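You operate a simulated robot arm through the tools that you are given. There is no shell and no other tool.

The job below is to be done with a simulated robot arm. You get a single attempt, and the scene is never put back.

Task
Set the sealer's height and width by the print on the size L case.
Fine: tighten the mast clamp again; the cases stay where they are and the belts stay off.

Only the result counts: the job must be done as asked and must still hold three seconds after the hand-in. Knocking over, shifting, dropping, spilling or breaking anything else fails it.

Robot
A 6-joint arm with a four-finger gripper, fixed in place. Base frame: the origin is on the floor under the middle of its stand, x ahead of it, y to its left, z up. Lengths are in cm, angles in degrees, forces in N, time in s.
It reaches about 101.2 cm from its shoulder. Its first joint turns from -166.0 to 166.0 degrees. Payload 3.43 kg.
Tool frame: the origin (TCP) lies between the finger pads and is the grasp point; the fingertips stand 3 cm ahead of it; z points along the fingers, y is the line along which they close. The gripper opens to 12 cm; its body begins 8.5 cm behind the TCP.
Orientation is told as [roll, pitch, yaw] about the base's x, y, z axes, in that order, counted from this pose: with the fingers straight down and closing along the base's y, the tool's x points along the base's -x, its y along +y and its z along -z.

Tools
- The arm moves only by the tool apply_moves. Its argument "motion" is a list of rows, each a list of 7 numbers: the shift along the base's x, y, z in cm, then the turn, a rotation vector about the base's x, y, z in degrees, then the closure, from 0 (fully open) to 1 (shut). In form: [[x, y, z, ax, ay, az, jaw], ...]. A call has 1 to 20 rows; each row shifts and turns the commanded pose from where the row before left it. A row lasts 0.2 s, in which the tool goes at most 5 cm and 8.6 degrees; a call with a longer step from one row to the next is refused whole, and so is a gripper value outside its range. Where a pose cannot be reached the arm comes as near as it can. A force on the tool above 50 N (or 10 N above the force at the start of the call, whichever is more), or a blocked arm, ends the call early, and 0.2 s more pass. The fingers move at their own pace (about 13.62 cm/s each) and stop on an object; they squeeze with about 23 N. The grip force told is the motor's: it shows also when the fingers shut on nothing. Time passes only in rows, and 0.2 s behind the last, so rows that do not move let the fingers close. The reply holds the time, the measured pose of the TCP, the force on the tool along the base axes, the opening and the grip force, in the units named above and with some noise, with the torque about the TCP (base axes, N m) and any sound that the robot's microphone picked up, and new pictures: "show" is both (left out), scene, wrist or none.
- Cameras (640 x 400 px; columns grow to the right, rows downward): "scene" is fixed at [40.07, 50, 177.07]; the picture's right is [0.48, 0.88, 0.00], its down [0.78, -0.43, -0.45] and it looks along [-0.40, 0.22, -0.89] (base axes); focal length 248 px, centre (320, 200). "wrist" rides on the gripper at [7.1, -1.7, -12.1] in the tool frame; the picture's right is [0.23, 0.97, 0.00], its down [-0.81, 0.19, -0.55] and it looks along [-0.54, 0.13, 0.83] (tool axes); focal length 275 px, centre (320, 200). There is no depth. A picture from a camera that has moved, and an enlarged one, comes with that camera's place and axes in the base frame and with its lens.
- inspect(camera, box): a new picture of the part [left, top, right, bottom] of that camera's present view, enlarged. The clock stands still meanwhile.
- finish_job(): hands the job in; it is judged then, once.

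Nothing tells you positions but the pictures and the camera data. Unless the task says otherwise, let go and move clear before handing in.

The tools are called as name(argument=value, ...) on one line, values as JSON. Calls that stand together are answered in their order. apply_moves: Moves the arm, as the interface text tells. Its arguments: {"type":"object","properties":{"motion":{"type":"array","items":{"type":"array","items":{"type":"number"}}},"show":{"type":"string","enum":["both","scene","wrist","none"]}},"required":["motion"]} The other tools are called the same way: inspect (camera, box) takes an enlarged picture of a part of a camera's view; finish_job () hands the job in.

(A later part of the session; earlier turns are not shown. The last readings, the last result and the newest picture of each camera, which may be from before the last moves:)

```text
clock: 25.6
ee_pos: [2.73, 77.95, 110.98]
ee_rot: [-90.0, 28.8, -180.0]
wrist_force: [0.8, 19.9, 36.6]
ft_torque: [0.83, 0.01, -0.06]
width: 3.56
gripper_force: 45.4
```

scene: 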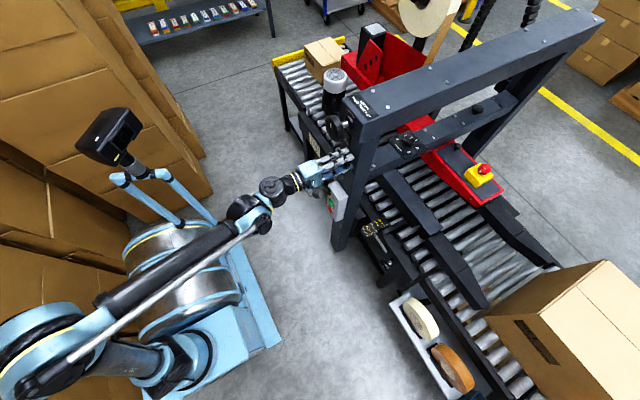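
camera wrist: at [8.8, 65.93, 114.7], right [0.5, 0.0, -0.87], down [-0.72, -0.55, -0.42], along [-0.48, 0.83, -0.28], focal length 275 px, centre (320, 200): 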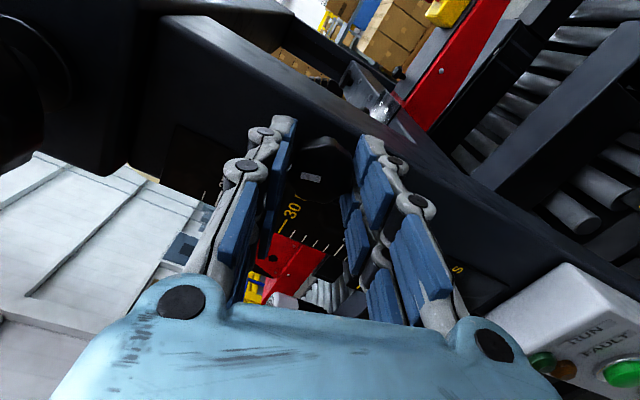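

The correction overshot: the arm is stiff, about 260 N/cm. I'll take back a bit more than half and continue.

apply_moves(motion=[[0, 0.05, 0.13, 0, 0, 0, 0.8], [0, 0, 0, 0, 0, 0, 0.8]], show="none")

```text
clock: 26.2
ee_pos: [2.57, 77.99, 110.99]
ee_rot: [-89.9, 28.6, -179.9]
wrist_force: [-1.2, 18.8, 18.6]
ft_torque: [0.4, -0.01, -0.11]
width: 3.56
gripper_force: 44.7
```

Still some residual load; I'll trim again and go on turning left in small steps.

apply_moves(motion=[[0, 0.06, 0.07, 0, 0, 0, 0.8], [0, 0, 0, 0, -6, 0, 0.8], [0, 0, 0, 0, -6, 0, 0.8], [0, 0, 0, 0, -6, 0, 0.8]], show="none")

```text
clock: 27.2
ee_pos: [2.6, 78.0, 110.96]
ee_rot: [-89.8, 46.7, -179.9]
wrist_force: [5.7, -16.3, -34.6]
ft_torque: [-0.88, 0.08, -0.42]
width: 3.57
gripper_force: 44.4
```

The pattern shows the knob's true axis about 0.3 cm to +x of my turning centre (near x = 2.85). I'll unload and follow that arc as I continue the left turn.

apply_moves(motion=[[0.01, -0.04, -0.11, 0, 0, 0, 0.8], [0.024, 0, -0.024, 0, -6, 0, 0.8], [0.024, 0, -0.024, 0, -6, 0, 0.8], [0.024, 0, -0.022, 0, -6, 0, 0.8]], show="wrist")

inspect(camera="wrist", box=[220, 90, 420, 230])

```text
clock: 28.2
ee_pos: [2.51, 77.94, 111.02]
ee_rot: [-89.8, 64.8, -179.9]
wrist_force: [2.7, -9.3, -1.5]
ft_torque: [-0.03, 0.06, -0.03]
width: 3.55
gripper_force: 45.6
camera wrist: at [4.0, 65.93, 118.14], right [0.98, 0.0, -0.21], down [-0.17, -0.55, -0.81], along [-0.11, 0.83, -0.54], focal length 275 px, centre (320, 200)
```

wrist: 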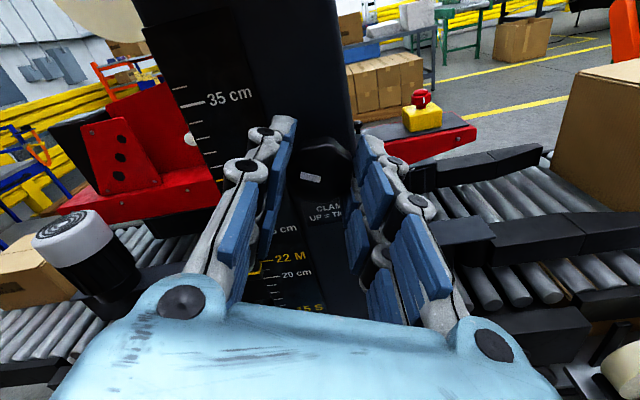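

```text
2.86 times, centred on (320, 160) of wrist
camera zoom: at [4.0, 65.93, 118.14], right [0.98, 0.0, -0.21], down [-0.17, -0.55, -0.81], along [-0.11, 0.83, -0.54], focal length 786 px, centre (320, 314)
```

zoom: 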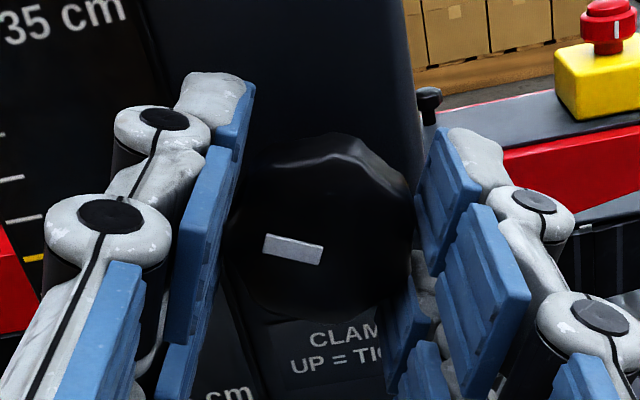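

The mark now points about 63° left, with low loads. I'll carry on to 90°.

apply_moves(motion=[[0.03, -0.03, -0.014, 0, -6, 0, 0.8], [0.03, 0, -0.012, 0, -6, 0, 0.8], [0.03, 0, -0.009, 0, -6, 0, 0.8], [0.03, 0, -0.006, 0, -6, 0, 0.8], [0.01, 0, -0.002, 0, -3, 0, 0.8], [0, 0, 0, 0, 0, 0, 0.8]], show="wrist")

inspect(camera="wrist", box=[140, 60, 460, 260])

```text
clock: 29.6
ee_pos: [2.6, 77.99, 110.82]
ee_rot: [89.1, 88.2, -1.0]
wrist_force: [-13.1, 21.6, 41.4]
ft_torque: [0.93, 0.05, 0.21]
width: 3.56
gripper_force: 44.8
camera wrist: at [0.63, 65.92, 118.02], right [0.97, 0.0, 0.26], down [0.22, -0.55, -0.8], along [0.14, 0.83, -0.53], focal length 275 px, centre (320, 200)
```

wrist: 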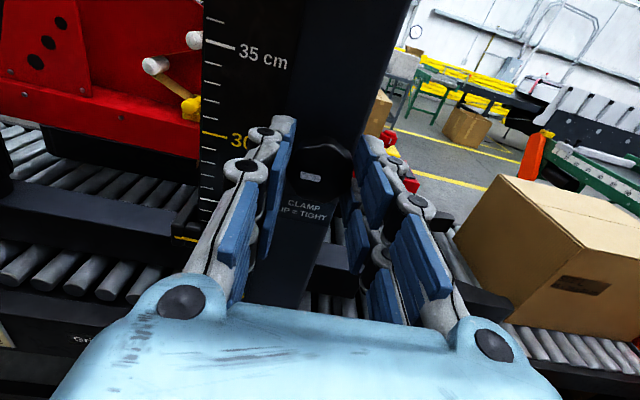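

```text
2.00 times, centred on (300, 160) of wrist
camera zoom: at [0.63, 65.92, 118.02], right [0.97, 0.0, 0.26], down [0.22, -0.55, -0.8], along [0.14, 0.83, -0.53], focal length 551 px, centre (360, 280)
```

zoom: 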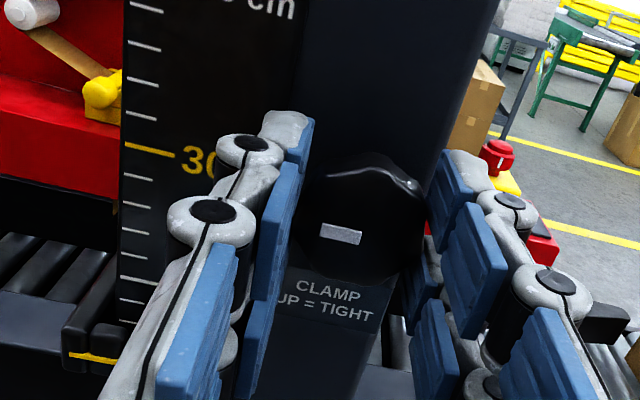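

The clamp is now 90° left of "UP". I'll relieve the load, open and look at the knob and the pointer.

apply_moves(motion=[[-0.04, 0.05, 0.13, 0, 0, 0, 0.8], [0, 0, 0, 0, 0, 0, 0.6], [0, 0, 0, 0, 0, 0, 0.4], [0, 0, 0, 0, 0, 0, 0.4], [0, 0, 0, 0, 0, 0, 0.4]], show="wrist")

inspect(camera="wrist", box=[140, 60, 460, 260])

```text
clock: 30.8
ee_pos: [2.65, 78.02, 110.97]
ee_rot: [87.6, 88.3, -2.5]
wrist_force: [0.5, 0.7, -0.3]
ft_torque: [0.0, 0.0, -0.02]
width: 7.2
gripper_force: 0.1
camera wrist: at [0.71, 65.96, 118.11], right [0.97, 0.0, 0.26], down [0.21, -0.55, -0.8], along [0.14, 0.83, -0.54], focal length 275 px, centre (320, 200)
```

wrist: 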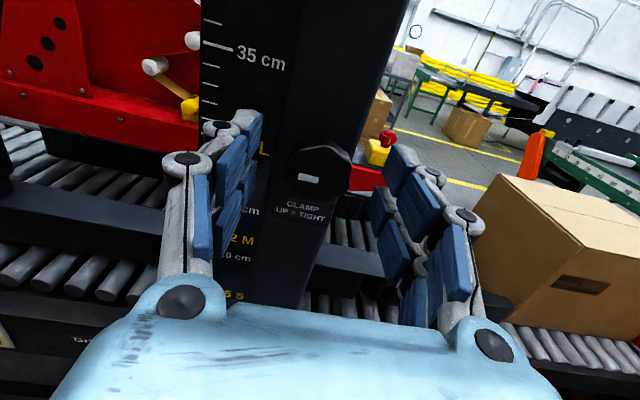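

```text
2.00 times, centred on (300, 160) of wrist
camera zoom: at [0.71, 65.96, 118.11], right [0.97, 0.0, 0.26], down [0.21, -0.55, -0.8], along [0.14, 0.83, -0.54], focal length 551 px, centre (360, 280)
```

zoom: 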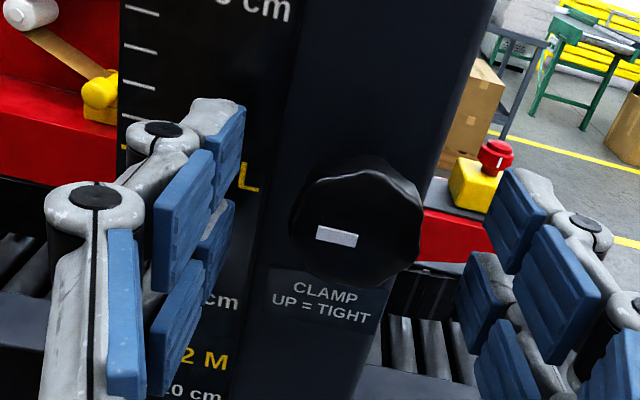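

The clamp mark points left (loose), and the pointer hasn't moved. Now I'll back off, open fully and line up in front of the height crank to measure it.

apply_moves(motion=[[0, -3, 0, 0, 0, 0, 0.2], [0, -4, 0, 0, 0, 0, 0], [0, -4, 0, 0, 0, 0, 0], [-0.7, -3, 3, 0, 0, 0, 0], [-0.7, 0, 4, 0, 0, 0, 0], [-0.7, 0, 4, 0, 0, 0, 0], [-0.7, 0, 4, 0, 0, 0, 0], [0, 0, 0, 0, 0, 0, 0]])

inspect(camera="wrist", box=[240, 80, 400, 200])

```text
clock: 32.6
ee_pos: [-0.19, 63.97, 125.78]
ee_rot: [87.8, 88.4, -2.4]
wrist_force: [-0.2, 0.1, 0.2]
ft_torque: [-0.04, -0.01, -0.03]
width: 12.03
gripper_force: 0.0
camera wrist: at [-2.22, 51.95, 132.93], right [0.97, 0.0, 0.26], down [0.21, -0.55, -0.8], along [0.14, 0.83, -0.54], focal length 275 px, centre (320, 200)
```

scene: 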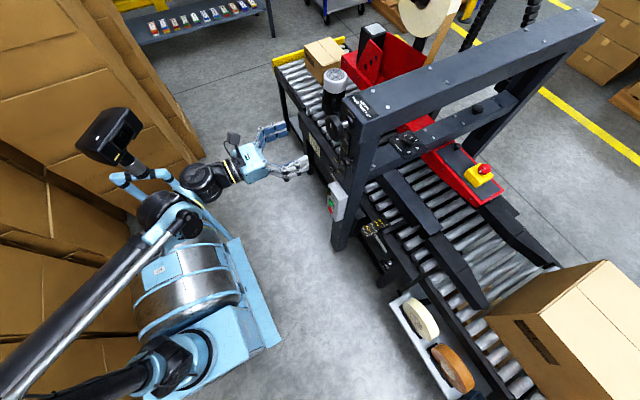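
wrist: 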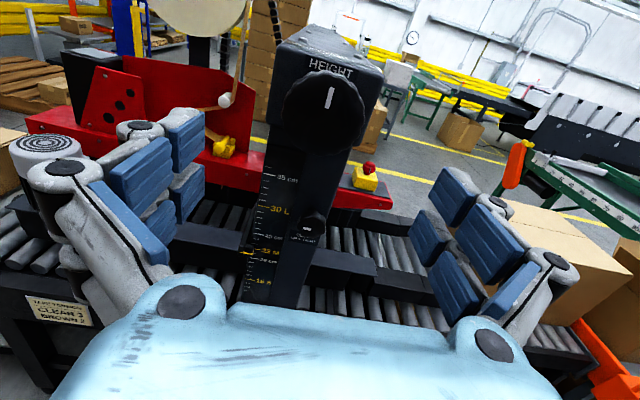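

```text
3.33 times, centred on (320, 140) of wrist
camera zoom: at [-2.22, 51.95, 132.93], right [0.97, 0.0, 0.26], down [0.21, -0.55, -0.8], along [0.14, 0.83, -0.54], focal length 918 px, centre (320, 400)
```

zoom: 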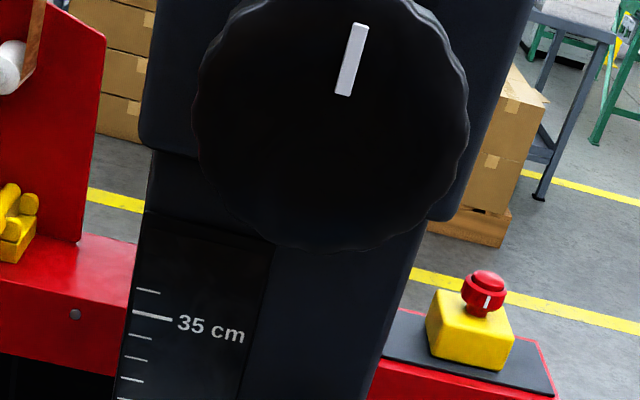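

I'll frame the whole height crank to fix its centre and size.

inspect(camera="wrist", box=[250, 40, 410, 160])

inspect(camera="wrist", box=[220, 160, 350, 310])

```text
3.33 times, centred on (330, 100) of wrist
camera zoom: at [-2.22, 51.95, 132.93], right [0.97, 0.0, 0.26], down [0.21, -0.55, -0.8], along [0.14, 0.83, -0.54], focal length 918 px, centre (287, 533)
```

zoom: 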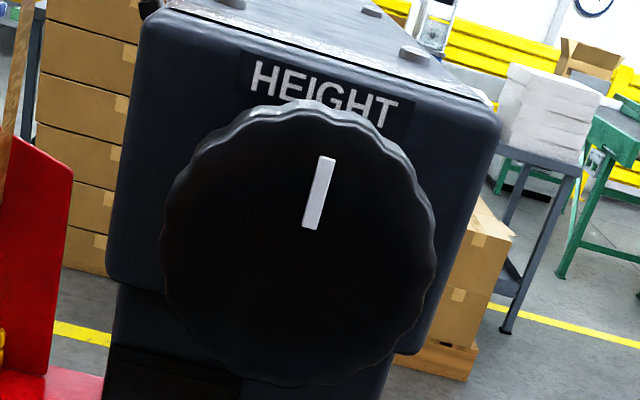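

```text
2.67 times, centred on (285, 235) of wrist
camera zoom: at [-2.22, 51.95, 132.93], right [0.97, 0.0, 0.26], down [0.21, -0.55, -0.8], along [0.14, 0.83, -0.54], focal length 734 px, centre (413, 107)
```

zoom: 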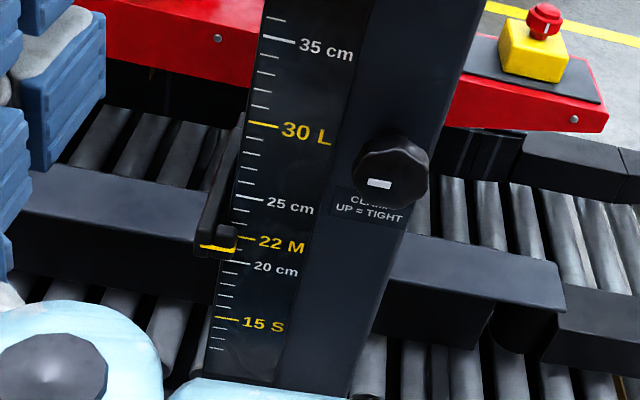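

The height crank's centre is about (-0.12, 75.4, 126.0) and it's 7.3 cm across. I'll turn the wrist as far negative as it goes so that one grip gives a long right turn.

apply_moves(motion=[[0, 0, 0, 0, -8.5, 0, 0], [0, 0, 0, 0, -8.5, 0, 0], [0, 0, 0, 0, -8.5, 0, 0], [0, 0, 0, 0, -8.5, 0, 0], [0, 0, 0, 0, -8.5, 0, 0], [0, 0, 0, 0, -8.5, 0, 0], [0, 0, 0, 0, -8.5, 0, 0], [0, 0, 0, 0, -8.5, 0, 0], [0, 0, 0, 0, -8.5, 0, 0], [0, 0, 0, 0, -8.5, 0, 0], [0, 0, 0, 0, -8.5, 0, 0], [0, 0, 0, 0, -8.5, 0, 0], [0, 0, 0, 0, -8.5, 0, 0], [0, 0, 0, 0, -8.5, 0, 0], [0, 0, 0, 0, -8.5, 0, 0], [0, 0, 0, 0, 0, 0, 0]])

```text
clock: 36.0
ee_pos: [9.92, 67.98, 125.8]
ee_rot: [97.6, -32.7, 4.0]
wrist_force: [-0.2, 0.3, 0.1]
ft_torque: [-0.01, 0.02, -0.02]
width: 12.0
gripper_force: 0.0
out of reach, approached as far as the arm can: row 11, 12, 13, 14, 15
camera wrist: at [6.4, 56.0, 119.28], right [-0.71, -0.18, 0.69], down [0.66, -0.53, 0.54], along [0.27, 0.83, 0.49], focal length 275 px, centre (320, 200)
```

scene: 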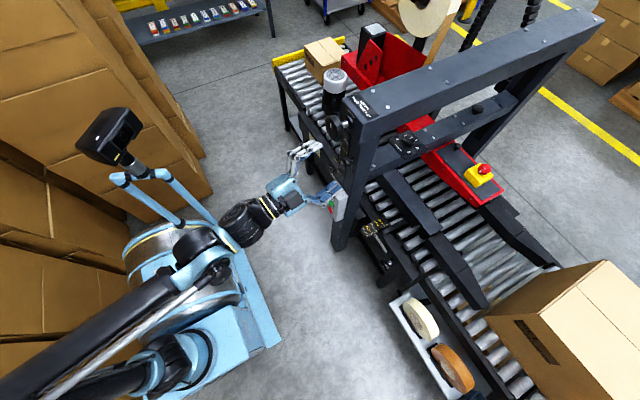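
wrist: 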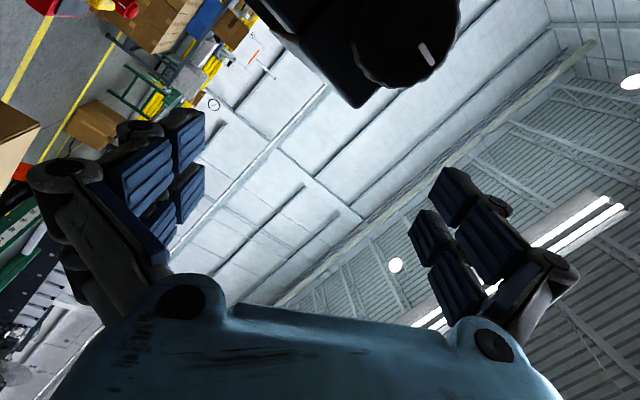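

The limit is near -357°. I'll turn back about 51° to come to a reachable pose near -348° and check where the tool is.

apply_moves(motion=[[0, 0, 0, 0, 8.5, 0, 0], [0, 0, 0, 0, 8.5, 0, 0], [0, 0, 0, 0, 8.5, 0, 0], [0, 0, 0, 0, 8.5, 0, 0], [0, 0, 0, 0, 8.5, 0, 0], [0, 0, 0, 0, 8.5, 0, 0], [0, 0, 0, 0, 0, 0, 0]], show="wrist")

```text
clock: 37.6
ee_pos: [9.99, 68.11, 125.86]
ee_rot: [98.5, 15.6, 2.3]
wrist_force: [-0.1, 0.8, -0.1]
ft_torque: [-0.04, 0.0, -0.04]
width: 11.98
gripper_force: 0.0
out of reach, approached as far as the arm can: row 1
camera wrist: at [2.59, 56.1, 124.49], right [0.04, -0.14, 0.99], down [0.83, -0.54, -0.12], along [0.55, 0.83, 0.09], focal length 275 px, centre (320, 200)
```

wrist: 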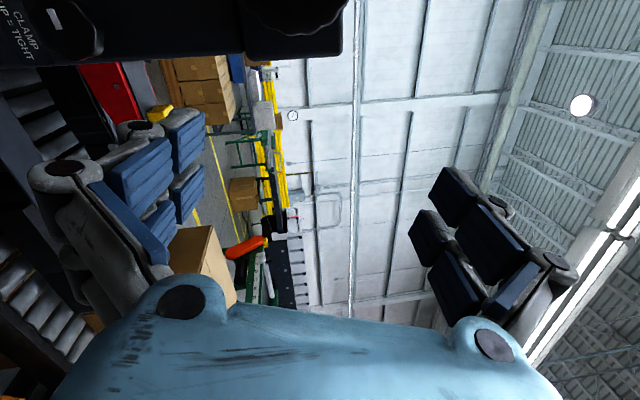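

The tool ended tilted 8° up and displaced. I'll correct the tilt and return to a point in front of the height crank.

apply_moves(motion=[[0, -2, 0, -4.1, 0, 0, 0], [-2, -2, 0, -4.1, 0, 0, 0], [-3, 0, 0, 0, 0, 0, 0], [-3, 0, 0.1, 0, 0, 0, 0], [-2.1, 0, 0, 0, 0, 0, 0], [0, 0, 0, 0, 0, 0, 0]], show="wrist")

```text
clock: 39.0
ee_pos: [-0.13, 63.97, 126.04]
ee_rot: [90.0, 15.7, 0.0]
wrist_force: [0.7, -0.3, 0.1]
ft_torque: [0.0, 0.0, 0.0]
width: 12.01
gripper_force: 0.0
camera wrist: at [-7.51, 51.96, 126.32], right [0.04, 0.0, 1.0], down [0.83, -0.55, -0.04], along [0.55, 0.83, -0.02], focal length 275 px, centre (320, 200)
```

wrist: 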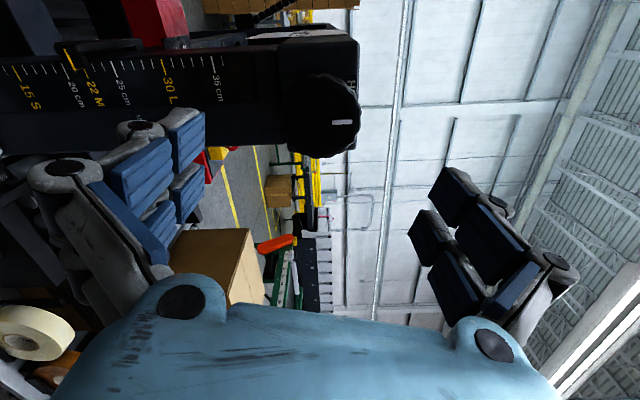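

The pose is exact now. I'll enlarge the crank from this side to refine its centre.

inspect(camera="wrist", box=[270, 60, 390, 165])

inspect(camera="wrist", box=[30, 20, 190, 120])

```text
3.81 times, centred on (330, 112) of wrist
camera zoom: at [-7.51, 51.96, 126.32], right [0.04, 0.0, 1.0], down [0.83, -0.55, -0.04], along [0.55, 0.83, -0.02], focal length 1049 px, centre (282, 533)
```

zoom: 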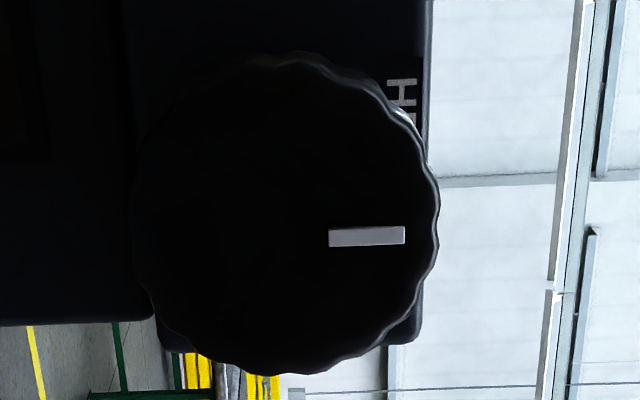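

```text
4.00 times, centred on (110, 70) of wrist
camera zoom: at [-7.51, 51.96, 126.32], right [0.04, 0.0, 1.0], down [0.83, -0.55, -0.04], along [0.55, 0.83, -0.02], focal length 1101 px, centre (1160, 720)
```

zoom: 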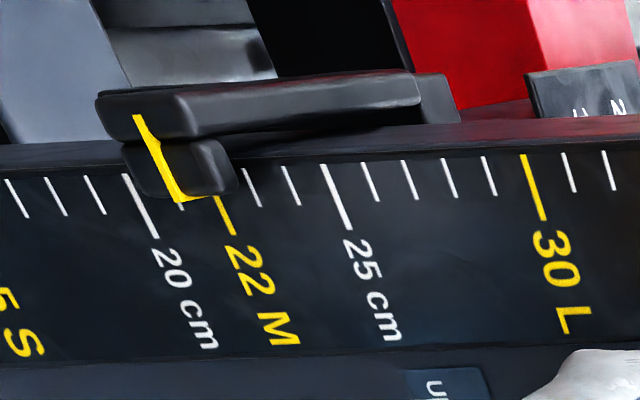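

The crank centre is about (-0.2, 75.4, 126.1). I'll advance so that the fingertip pads straddle its rim.

apply_moves(motion=[[0, 2.5, 0, 0, 0, 0, 0], [0, 2.5, 0, 0, 0, 0, 0], [0, 2.5, 0, 0, 0, 0, 0], [0, 1.5, 0, 0, 0, 0, 0], [0, 1.5, 0, 0, 0, 0, 0.2], [0, 0, 0, 0, 0, 0, 0.25], [0, 0, 0, 0, 0, 0, 0.3]])

inspect(camera="wrist", box=[200, 80, 460, 260])

inspect(camera="scene", box=[290, 90, 390, 170])

```text
clock: 40.6
ee_pos: [0.03, 74.65, 126.04]
ee_rot: [90.0, 15.6, 0.0]
wrist_force: [0.4, 0.3, -0.4]
ft_torque: [0.02, 0.01, 0.0]
width: 8.43
gripper_force: 0.1
camera wrist: at [-7.45, 62.58, 126.31], right [0.04, 0.0, 1.0], down [0.83, -0.55, -0.04], along [0.55, 0.83, -0.02], focal length 275 px, centre (320, 200)
```

scene: 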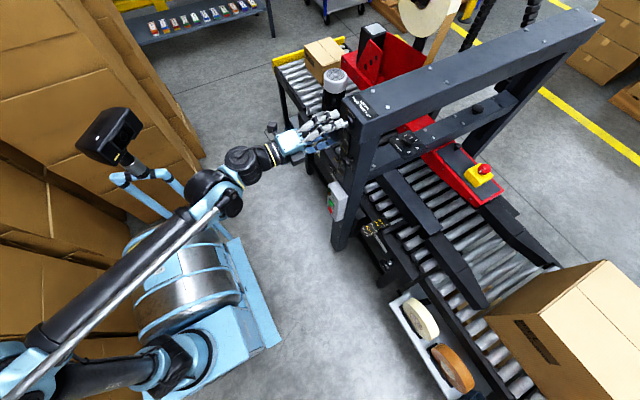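
wrist: 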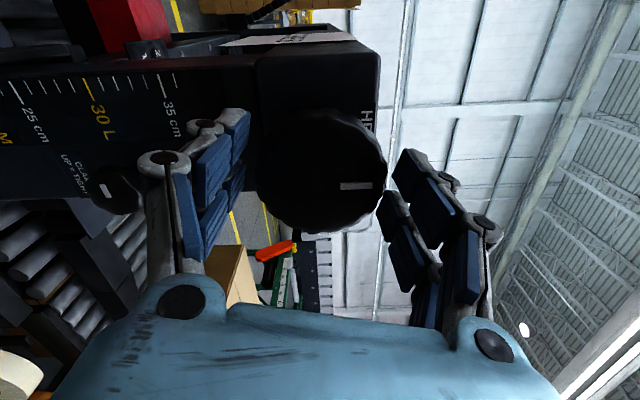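

```text
2.22 times, centred on (330, 170) of wrist
camera zoom: at [-7.45, 62.58, 126.31], right [0.04, 0.0, 1.0], down [0.83, -0.55, -0.04], along [0.55, 0.83, -0.02], focal length 612 px, centre (298, 267)
```

zoom: 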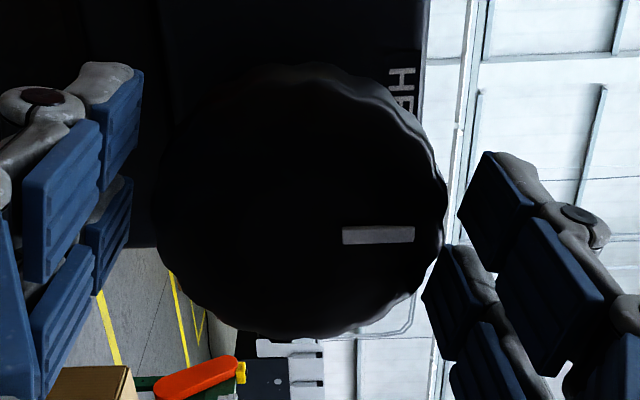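

```text
5.00 times, centred on (340, 130) of scene
camera zoom: at [40.07, 50.0, 177.07], right [0.48, 0.88, 0.0], down [0.78, -0.43, -0.45], along [-0.4, 0.22, -0.89], focal length 1240 px, centre (220, 550)
```

zoom: 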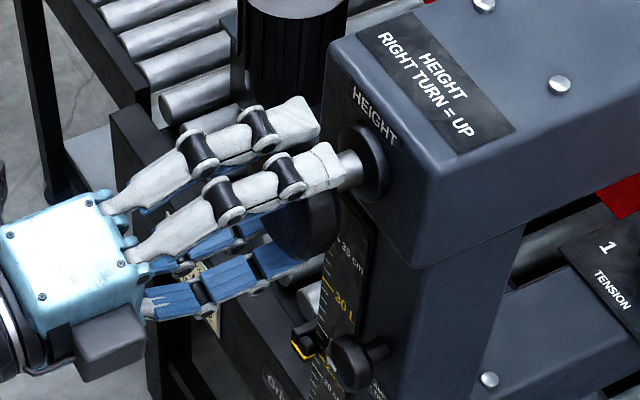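

The crank is centred between the four pads. I'll close on it gradually.

apply_moves(motion=[[-0.1, 0, 0.03, 0, 0, 0, 0.35], [0, 0, 0, 0, 0, 0, 0.39], [0, 0, 0, 0, 0, 0, 0.43], [0, 0, 0, 0, 0, 0, 0.5]], show="wrist")

```text
clock: 41.6
ee_pos: [-0.08, 74.43, 126.07]
ee_rot: [90.1, 15.7, 0.0]
wrist_force: [2.3, 0.8, 16.3]
ft_torque: [0.27, -0.02, -0.33]
width: 7.03
gripper_force: 44.8
camera wrist: at [-7.56, 62.5, 126.37], right [0.04, 0.0, 1.0], down [0.83, -0.55, -0.04], along [0.55, 0.83, -0.02], focal length 275 px, centre (320, 200)
```

wrist: 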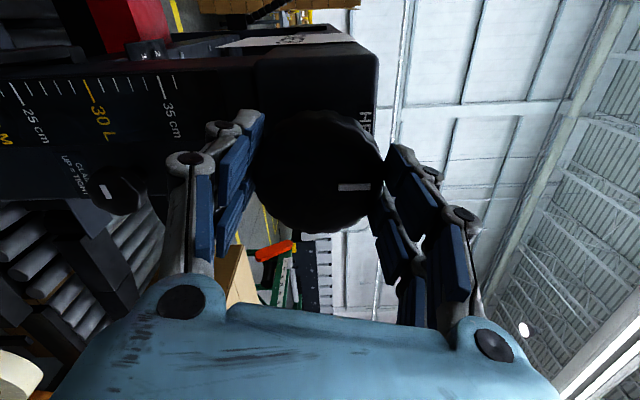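

Gripped firmly at 7.0 cm. Now a first right turn of about 24° to check that the crank follows and the head moves.

apply_moves(motion=[[0, 0, 0.05, 0, 0, 0, 0.6], [0, 0, 0, 0, 8, 0, 0.6], [0, 0, 0, 0, 8, 0, 0.6], [0, 0, 0, 0, 8, 0, 0.6]], show="wrist")

```text
clock: 42.6
ee_pos: [-0.21, 74.56, 126.03]
ee_rot: [90.0, 39.8, -0.1]
wrist_force: [11.2, -14.0, -15.0]
ft_torque: [-0.73, 0.01, -0.38]
width: 7.06
gripper_force: 45.4
camera wrist: at [-6.77, 62.51, 129.42], right [0.45, 0.0, 0.89], down [0.74, -0.55, -0.37], along [0.5, 0.83, -0.25], focal length 275 px, centre (320, 200)
```

wrist: 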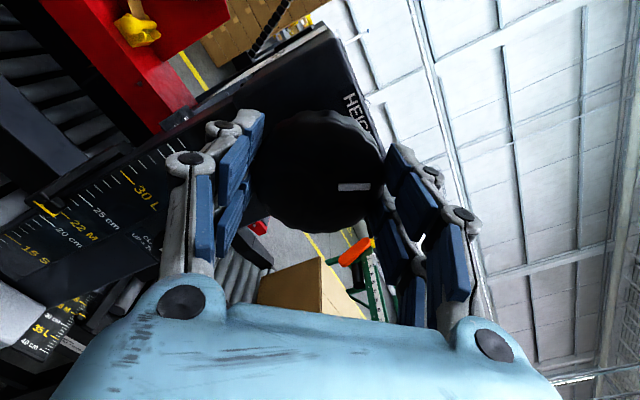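

The crank follows and the loads are small. I'll trim and keep turning right, watching the pointer.

apply_moves(motion=[[0.03, -0.04, -0.05, 0, 8, 0, 0.6], [0.01, 0, -0.01, 0, 8, 0, 0.6], [0.01, 0, -0.01, 0, 8, 0, 0.6], [0.01, 0, -0.01, 0, 8, 0, 0.6], [0.01, 0, 0, 0, 8, 0, 0.6], [0.01, 0, 0, 0, 8, 0, 0.6]], show="wrist")

inspect(camera="scene", box=[320, 130, 390, 190])

```text
clock: 44.0
ee_pos: [-0.15, 74.44, 126.01]
ee_rot: [90.4, 87.9, 0.3]
wrist_force: [16.7, 8.4, 23.6]
ft_torque: [0.65, -0.02, -0.28]
width: 7.02
gripper_force: 44.9
camera wrist: at [-2.05, 62.47, 133.18], right [0.96, 0.0, 0.27], down [0.22, -0.55, -0.8], along [0.15, 0.83, -0.53], focal length 275 px, centre (320, 200)
```

wrist: 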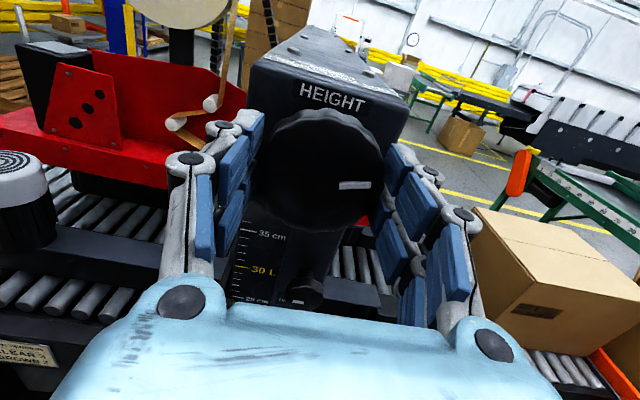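

```text
6.67 times, centred on (355, 160) of scene
camera zoom: at [40.07, 50.0, 177.07], right [0.48, 0.88, 0.0], down [0.78, -0.43, -0.45], along [-0.4, 0.22, -0.89], focal length 1653 px, centre (87, 467)
```

zoom: 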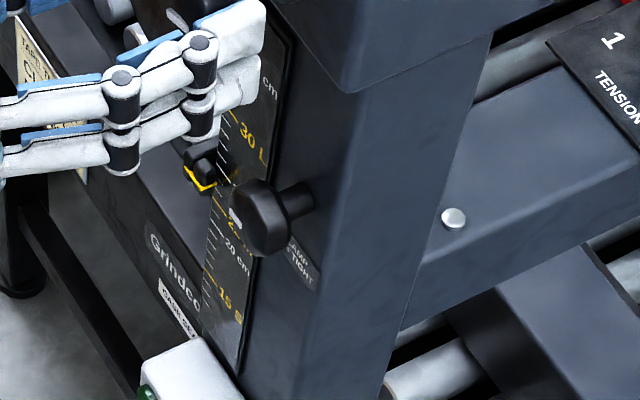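

The head is rising: after 72° the pointer has moved up roughly 1.6 cm. I'll trim the load and continue the right turn.

apply_moves(motion=[[0.05, 0.03, 0.07, 0, 8, 0, 0.6], [0, 0, 0.01, 0, 8, 0, 0.6], [0, 0, 0.01, 0, 8, 0, 0.6], [0, 0, 0.01, 0, 8, 0, 0.6]], show="none")

```text
clock: 45.0
ee_pos: [0.07, 74.53, 125.98]
ee_rot: [-89.9, 60.1, -180.0]
wrist_force: [10.8, -2.1, -12.6]
ft_torque: [0.24, -0.07, -0.54]
width: 7.03
gripper_force: 44.9
```

apply_moves(motion=[[0.02, 0, -0.05, 0, 8, 0, 0.6], [0, 0, 0, 0, 8, 0, 0.6], [0, 0, 0, 0, 8, 0, 0.6], [0, 0, 0, 0, 8, 0, 0.6], [0, 0, 0, 0, 0, 0, 0.6]], show="wrist")

inspect(camera="scene", box=[320, 130, 390, 190])

```text
clock: 46.2
ee_pos: [0.1, 74.49, 125.97]
ee_rot: [-89.8, 28.1, 180.0]
wrist_force: [16.1, -17.2, -35.0]
ft_torque: [-0.9, -0.01, -0.11]
width: 7.02
gripper_force: 44.4
camera wrist: at [5.48, 62.47, 130.94], right [0.66, 0.0, -0.75], down [-0.63, -0.55, -0.55], along [-0.41, 0.83, -0.37], focal length 275 px, centre (320, 200)
```

wrist: 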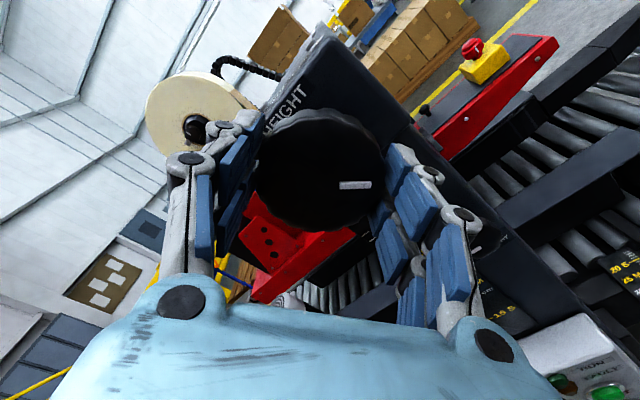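

```text
6.67 times, centred on (355, 160) of scene
camera zoom: at [40.07, 50.0, 177.07], right [0.48, 0.88, 0.0], down [0.78, -0.43, -0.45], along [-0.4, 0.22, -0.89], focal length 1653 px, centre (87, 467)
```

zoom: 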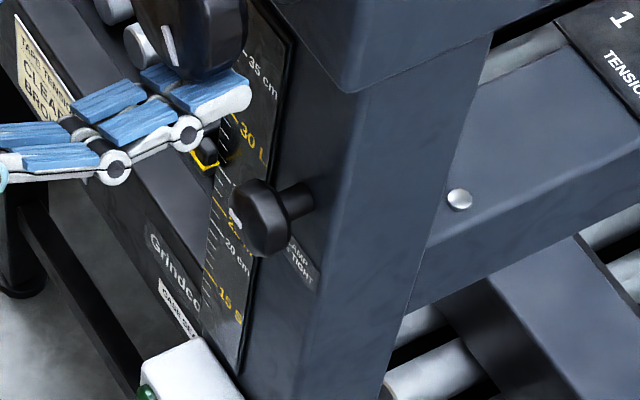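

After 136° the pointer has risen about 3.8 cm, roughly 10 cm per turn, so I need about 150° more. I'll trim and continue.

apply_moves(motion=[[0.04, -0.03, -0.1, 0, 6, 0, 0.6], [0, 0, 0, 0, 7, 0, 0.6], [0, 0, 0, 0, 7, 0, 0.6], [0, 0, 0, 0, 7, 0, 0.6]], show="none")

```text
clock: 47.2
ee_pos: [0.25, 74.36, 125.96]
ee_rot: [-90.0, 1.2, 180.0]
wrist_force: [15.3, 1.7, -10.1]
ft_torque: [-0.02, -0.02, -0.03]
width: 7.03
gripper_force: 44.7
```

apply_moves(motion=[[0.04, 0, -0.04, 0, 8, 0, 0.6], [0, 0, 0, 0, 8, 0, 0.6], [0, 0, 0, 0, 8, 0, 0.6], [0, 0, 0, 0, 8, 0, 0.6], [0, 0, 0, 0, 0, 0, 0.6]], show="wrist")

inspect(camera="scene", box=[320, 130, 390, 190])

```text
clock: 48.4
ee_pos: [0.07, 74.41, 125.96]
ee_rot: [-90.0, -30.8, -180.0]
wrist_force: [7.4, 13.8, 4.2]
ft_torque: [-0.09, 0.01, -0.42]
width: 7.02
gripper_force: 45.2
camera wrist: at [6.99, 62.47, 123.79], right [-0.3, 0.0, -0.95], down [-0.79, -0.55, 0.25], along [-0.53, 0.83, 0.17], focal length 275 px, centre (320, 200)
```

wrist: 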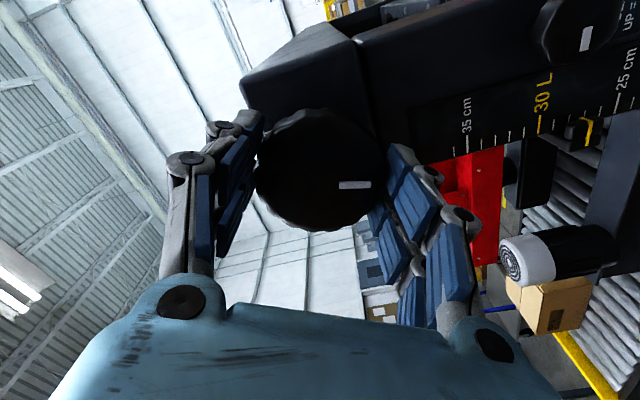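

```text
6.67 times, centred on (355, 160) of scene
camera zoom: at [40.07, 50.0, 177.07], right [0.48, 0.88, 0.0], down [0.78, -0.43, -0.45], along [-0.4, 0.22, -0.89], focal length 1653 px, centre (87, 467)
```

zoom: 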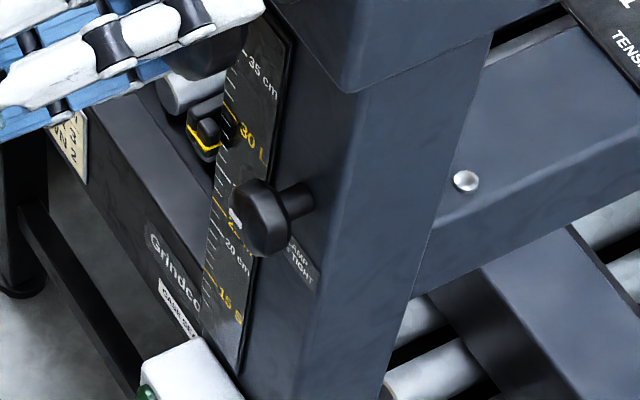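

Now at 195°. The wrist camera sees the pointer, so I'll read it.

inspect(camera="wrist", box=[500, 60, 640, 170])

```text
3.64 times, centred on (570, 115) of wrist
camera zoom: at [6.99, 62.47, 123.79], right [-0.3, 0.0, -0.95], down [-0.79, -0.55, 0.25], along [-0.53, 0.83, 0.17], focal length 1001 px, centre (-589, 509)
```

zoom: 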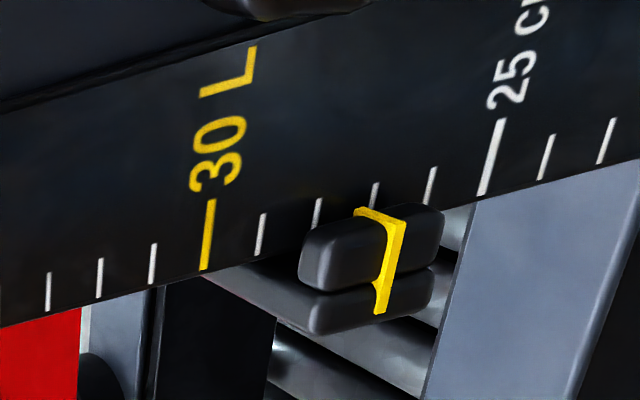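

The pointer reads about 27.4, matching 10 cm per turn. I'll turn about 85° more and then read carefully.

apply_moves(motion=[[0.02, 0.04, 0.01, 0, 8, 0, 0.6], [0, 0, 0, 0, 8, 0, 0.6], [0, 0, 0, 0, 8, 0, 0.6], [0, 0, 0, 0, 8, 0, 0.6], [0, 0, 0, 0, 8, 0, 0.6]], show="none")

```text
clock: 49.6
ee_pos: [0.12, 74.53, 125.89]
ee_rot: [-90.0, -70.9, -179.9]
wrist_force: [1.3, -9.6, -16.0]
ft_torque: [-0.12, 0.02, 0.0]
width: 7.03
gripper_force: 45.2
```

apply_moves(motion=[[0, -0.02, -0.05, 0, 8, 0, 0.6], [0, 0, 0, 0, 8, 0, 0.6], [0, 0, 0, 0, 8, 0, 0.6], [0, 0, 0, 0, 8, 0, 0.6], [0, 0, 0, 0, 8, 0, 0.6], [0, 0, 0, 0, 5, 0, 0.6], [0, 0, 0, 0, 0, 0, 0.6]], show="wrist")

inspect(camera="scene", box=[320, 130, 390, 190])

```text
clock: 51.2
ee_pos: [0.04, 74.45, 125.85]
ee_rot: [90.0, -64.1, 0.0]
wrist_force: [-6.6, 16.8, 11.2]
ft_torque: [0.48, -0.02, -0.08]
width: 7.01
gripper_force: 45.0
camera wrist: at [-1.68, 62.47, 118.81], right [-0.98, 0.0, 0.22], down [0.18, -0.55, 0.81], along [0.12, 0.83, 0.54], focal length 275 px, centre (320, 200)
```

wrist: 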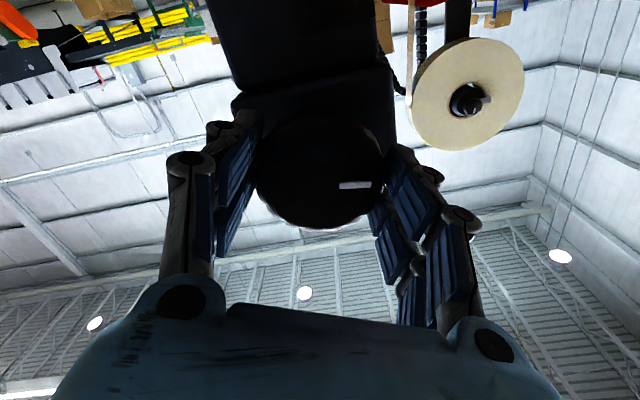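

```text
6.67 times, centred on (355, 160) of scene
camera zoom: at [40.07, 50.0, 177.07], right [0.48, 0.88, 0.0], down [0.78, -0.43, -0.45], along [-0.4, 0.22, -0.89], focal length 1653 px, centre (87, 467)
```

zoom: 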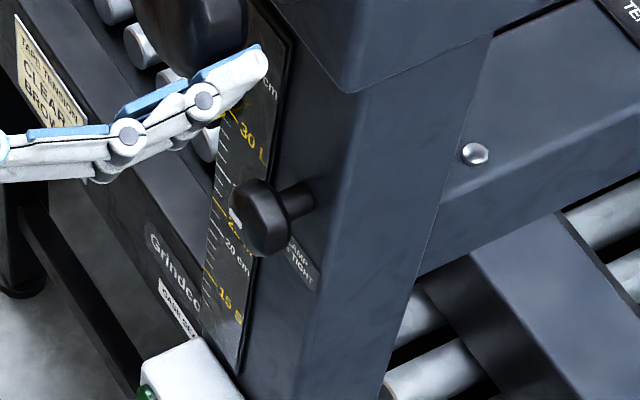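

I've turned 280° and, by the 10 cm/turn ratio, about 8° remain. I'll add that, release and back off to read the pointer squarely.

apply_moves(motion=[[-0.02, 0.03, 0.03, 0, 4, 0, 0.6], [0, 0, 0, 0, 3.8, 0, 0.6], [0, 0, 0, 0, 0, 0, 0.6], [0, 0, 0, 0, 0, 0, 0.3], [0, 0, 0, 0, 0, 0, 0.2], [0, 0, 0, 0, 0, 0, 0.1], [0, -2, 0, 0, 0, 0, 0], [0, -4, 0, 0, 0, 0, 0], [0, -4, 0, 0, 0, 0, 0], [0, 0, 0, 0, 0, 0, 0]], show="scene")

inspect(camera="scene", box=[320, 120, 390, 180])

```text
clock: 53.4
ee_pos: [0.15, 64.45, 125.98]
ee_rot: [90.1, -56.5, -0.1]
wrist_force: [-0.2, 0.6, -0.6]
ft_torque: [-0.01, -0.02, 0.02]
width: 12.0
gripper_force: 0.1
```

scene: 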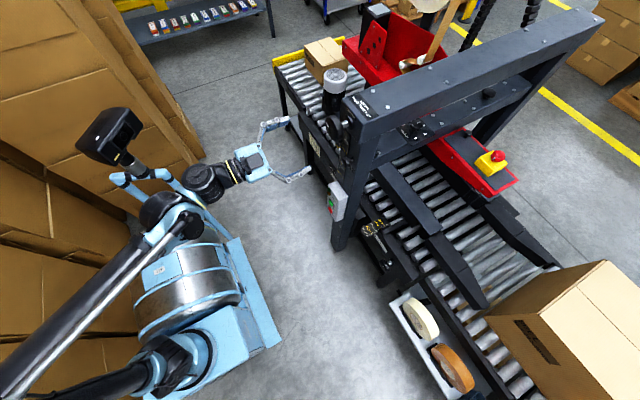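

```text
6.67 times, centred on (355, 150) of scene
camera zoom: at [40.07, 50.0, 177.07], right [0.48, 0.88, 0.0], down [0.78, -0.43, -0.45], along [-0.4, 0.22, -0.89], focal length 1653 px, centre (87, 533)
```

zoom: 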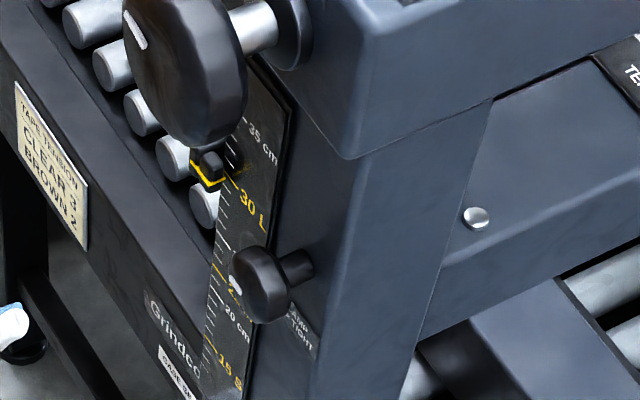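

The pointer now appears at about 30. I'll turn the wrist to view it from its own height, so that there's no parallax.

apply_moves(motion=[[0.15, -0.2, -1.2, 0, -8.23, 0, 0], [0.15, -0.2, -1.2, 0, -8.23, 0, 0], [0.15, -0.2, -1.2, 0, -8.23, 0, 0], [0.15, -0.2, -1.2, 0, -8.23, 0, 0], [0.15, -0.2, -1.2, 0, -8.23, 0, 0], [0.15, -0.2, -1.2, 0, -8.23, 0, 0], [0.15, -0.2, -1.2, 0, -8.23, 0, 0], [0.15, -0.2, -1.2, 0, -8.23, 0, 0], [0.15, -0.2, -1.2, 0, -8.23, 0, 0], [0.15, -0.2, -1.2, 0, -8.23, 0, 0], [0.15, 0, -1.1, 0, -8.23, 0, 0], [0.15, 0, -1.1, 0, -8.23, 0, 0], [0.15, 0, -1.1, 0, -8.23, 0, 0], [0.15, 0, -1.1, 0, -8.23, 0, 0], [0.15, 0, -0.6, 0, -8.23, 0, 0], [0, 0, 0, 0, 0, 0, 0]], show="wrist")

inspect(camera="wrist", box=[230, 90, 390, 190])

```text
clock: 56.8
ee_pos: [2.29, 62.33, 109.0]
ee_rot: [-90.1, 0.1, -180.0]
wrist_force: [0.3, 0.4, 0.1]
ft_torque: [0.0, 0.02, 0.0]
width: 12.0
gripper_force: 0.1
camera wrist: at [9.27, 50.37, 110.7], right [0.23, 0.0, -0.97], down [-0.81, -0.55, -0.19], along [-0.54, 0.83, -0.13], focal length 275 px, centre (320, 200)
```

wrist: 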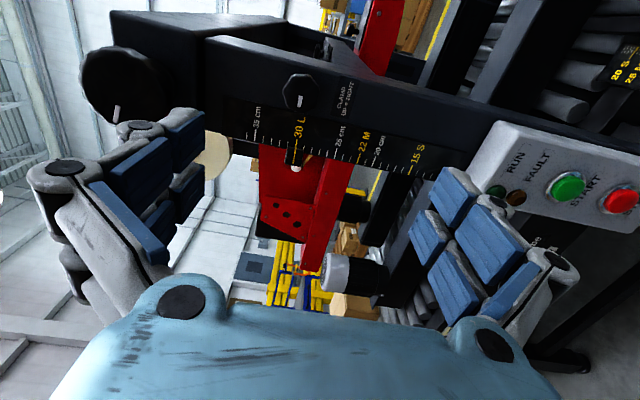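

```text
4.00 times, centred on (310, 140) of wrist
camera zoom: at [9.27, 50.37, 110.7], right [0.23, 0.0, -0.97], down [-0.81, -0.55, -0.19], along [-0.54, 0.83, -0.13], focal length 1101 px, centre (360, 440)
```

zoom: 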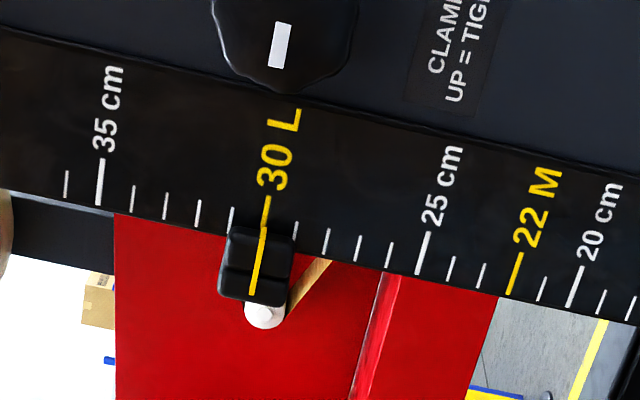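

The pointer line looks to be a straight continuation of the 30 L mark. I'll magnify to be sure.

inspect(camera="wrist", box=[280, 125, 320, 170])

```text
8.89 times, centred on (300, 148) of wrist
camera zoom: at [9.27, 50.37, 110.7], right [0.23, 0.0, -0.97], down [-0.81, -0.55, -0.19], along [-0.54, 0.83, -0.13], focal length 2447 px, centre (498, 667)
```

zoom: 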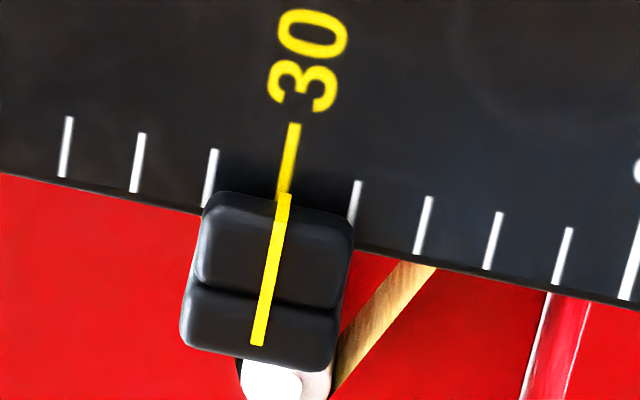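

Height is exactly at 30. Next the clamp goes back to UP: I'll measure its centre once more from here, then turn the wrist to -270° for the grip.

inspect(camera="wrist", box=[260, 55, 340, 125])

apply_moves(motion=[[0.03, 0.3, 0.18, 0, -8.2, 0, 0], [0.03, 0.3, 0.18, 0, -8.2, 0, 0], [0.03, 0.3, 0.18, 0, -8.2, 0, 0], [0.03, 0.3, 0.18, 0, -8.2, 0, 0], [0.03, 0.3, 0.18, 0, -8.2, 0, 0], [0.03, 0.3, 0.18, 0, -8.2, 0, 0], [0.03, 0.3, 0.18, 0, -8.2, 0, 0], [0.03, 0.3, 0.18, 0, -8.2, 0, 0], [0.03, 0.3, 0.18, 0, -8.2, 0, 0], [0.03, 0.3, 0.18, 0, -8.2, 0, 0], [0.03, 0.3, 0.18, 0, -8.2, 0, 0], [0, 0, 0, 0, 0, 0, 0]], show="wrist")

inspect(camera="wrist", box=[270, 80, 390, 180])

```text
5.71 times, centred on (300, 90) of wrist
camera zoom: at [9.27, 50.37, 110.7], right [0.23, 0.0, -0.97], down [-0.81, -0.55, -0.19], along [-0.54, 0.83, -0.13], focal length 1573 px, centre (434, 829)
```

zoom: 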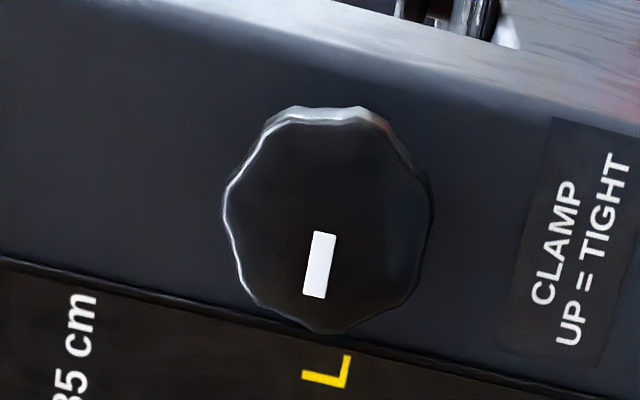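

```text
clock: 59.4
ee_pos: [2.6, 65.79, 110.84]
ee_rot: [84.4, 89.8, -5.7]
wrist_force: [0.3, -0.1, 0.0]
ft_torque: [-0.02, -0.03, 0.0]
width: 12.0
gripper_force: 0.1
camera wrist: at [0.79, 53.82, 118.06], right [0.97, 0.0, 0.23], down [0.19, -0.55, -0.81], along [0.13, 0.83, -0.54], focal length 275 px, centre (320, 200)
```

wrist: 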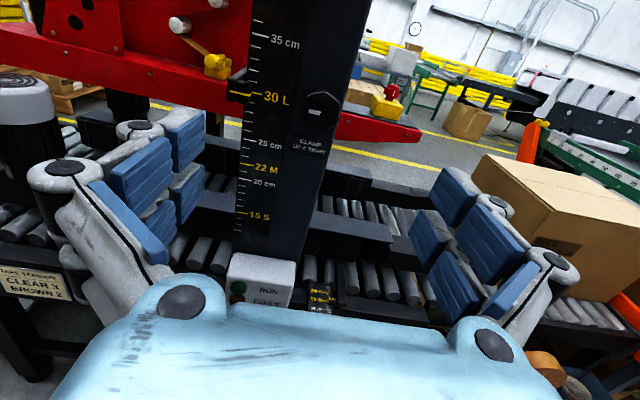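

```text
4.00 times, centred on (330, 130) of wrist
camera zoom: at [0.79, 53.82, 118.06], right [0.97, 0.0, 0.23], down [0.19, -0.55, -0.81], along [0.13, 0.83, -0.54], focal length 1101 px, centre (280, 480)
```

zoom: 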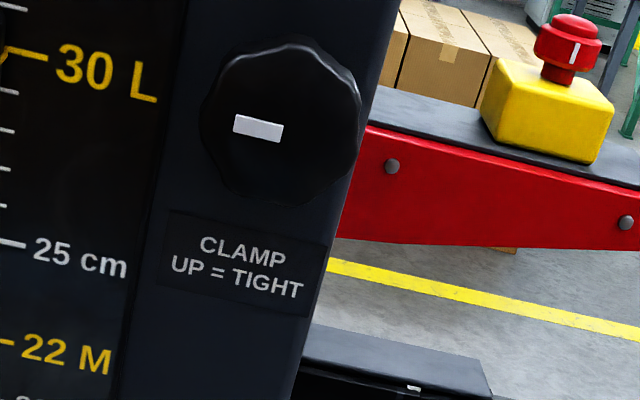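

The clamp centre is confirmed at about (2.53, 79.1, 110.97). I'll advance, pre-close and check.

apply_moves(motion=[[0, 2.5, 0.05, 0, 0, 0, 0], [0, 2.5, 0.05, 0, 0, 0, 0.1], [0, 2.5, 0, 0, 0, 0, 0.2], [0, 2, 0, 0, 0, 0, 0.3], [0, 1.5, 0, 0, 0, 0, 0.4], [0, 1.1, 0, 0, 0, 0, 0.5], [0, 0, 0, 0, 0, 0, 0.6], [0, 0, 0, 0, 0, 0, 0.6]], show="wrist")

inspect(camera="wrist", box=[220, 90, 420, 230])

```text
clock: 61.2
ee_pos: [2.49, 77.94, 111.0]
ee_rot: [80.3, 89.9, -9.7]
wrist_force: [-0.3, 1.2, -0.2]
ft_torque: [0.01, 0.0, 0.01]
width: 4.79
gripper_force: 0.0
camera wrist: at [0.73, 65.93, 118.08], right [0.97, 0.0, 0.23], down [0.19, -0.55, -0.81], along [0.13, 0.83, -0.54], focal length 275 px, centre (320, 200)
```

wrist: 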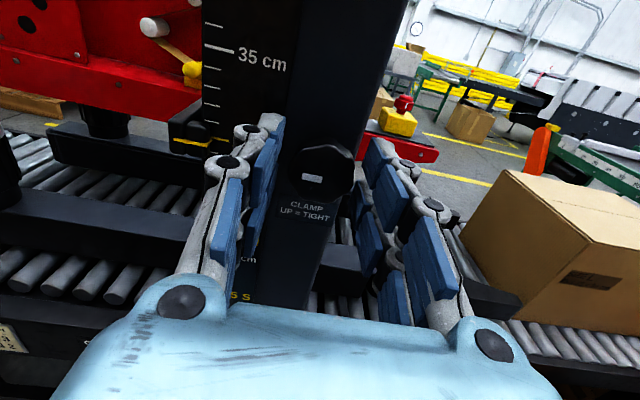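

```text
2.86 times, centred on (320, 160) of wrist
camera zoom: at [0.73, 65.93, 118.08], right [0.97, 0.0, 0.23], down [0.19, -0.55, -0.81], along [0.13, 0.83, -0.54], focal length 786 px, centre (320, 314)
```

zoom: 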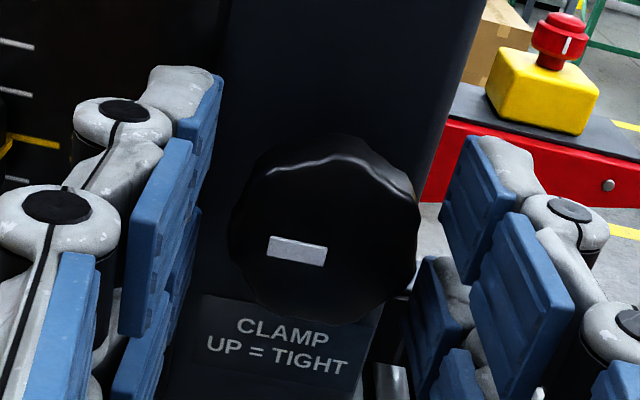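

The knob is centred; the pointer at 30 clears the left fingers. I'll close gently.

apply_moves(motion=[[0, 0, 0, 0, 0, 0, 0.66], [0, 0, 0, 0, 0, 0, 0.69], [0, 0, 0, 0, 0, 0, 0.72], [0, 0, 0, 0, 0, 0, 0.75]], show="none")

```text
clock: 62.2
ee_pos: [2.59, 77.93, 110.89]
ee_rot: [79.0, 89.9, -11.1]
wrist_force: [9.1, -1.9, -0.8]
ft_torque: [-0.04, 0.01, -0.31]
width: 3.6
gripper_force: 44.9
```

Good grip. Now the right turn back toward UP, with a small trim first.

apply_moves(motion=[[0.03, 0, 0, 0, 0, 0, 0.8], [0, 0, 0, 0, 6, 0, 0.8], [0, 0, 0, 0, 6, 0, 0.8], [0, 0, 0, 0, 6, 0, 0.8]], show="none")

```text
clock: 63.2
ee_pos: [2.62, 77.91, 110.84]
ee_rot: [-89.9, 72.1, -179.8]
wrist_force: [-2.5, 0.3, -14.0]
ft_torque: [-0.22, 0.0, 0.09]
width: 3.55
gripper_force: 44.8
```

apply_moves(motion=[[0, 0, -0.05, 0, 6, 0, 0.8], [0, 0, -0.01, 0, 6, 0, 0.8], [0, 0, -0.01, 0, 6, 0, 0.8], [0, 0, -0.01, 0, 6, 0, 0.8]], show="none")

```text
clock: 64.2
ee_pos: [2.68, 78.0, 110.88]
ee_rot: [-90.0, 48.1, -179.9]
wrist_force: [-2.2, 8.6, 7.8]
ft_torque: [0.03, -0.05, 0.27]
width: 3.58
gripper_force: 44.9
```

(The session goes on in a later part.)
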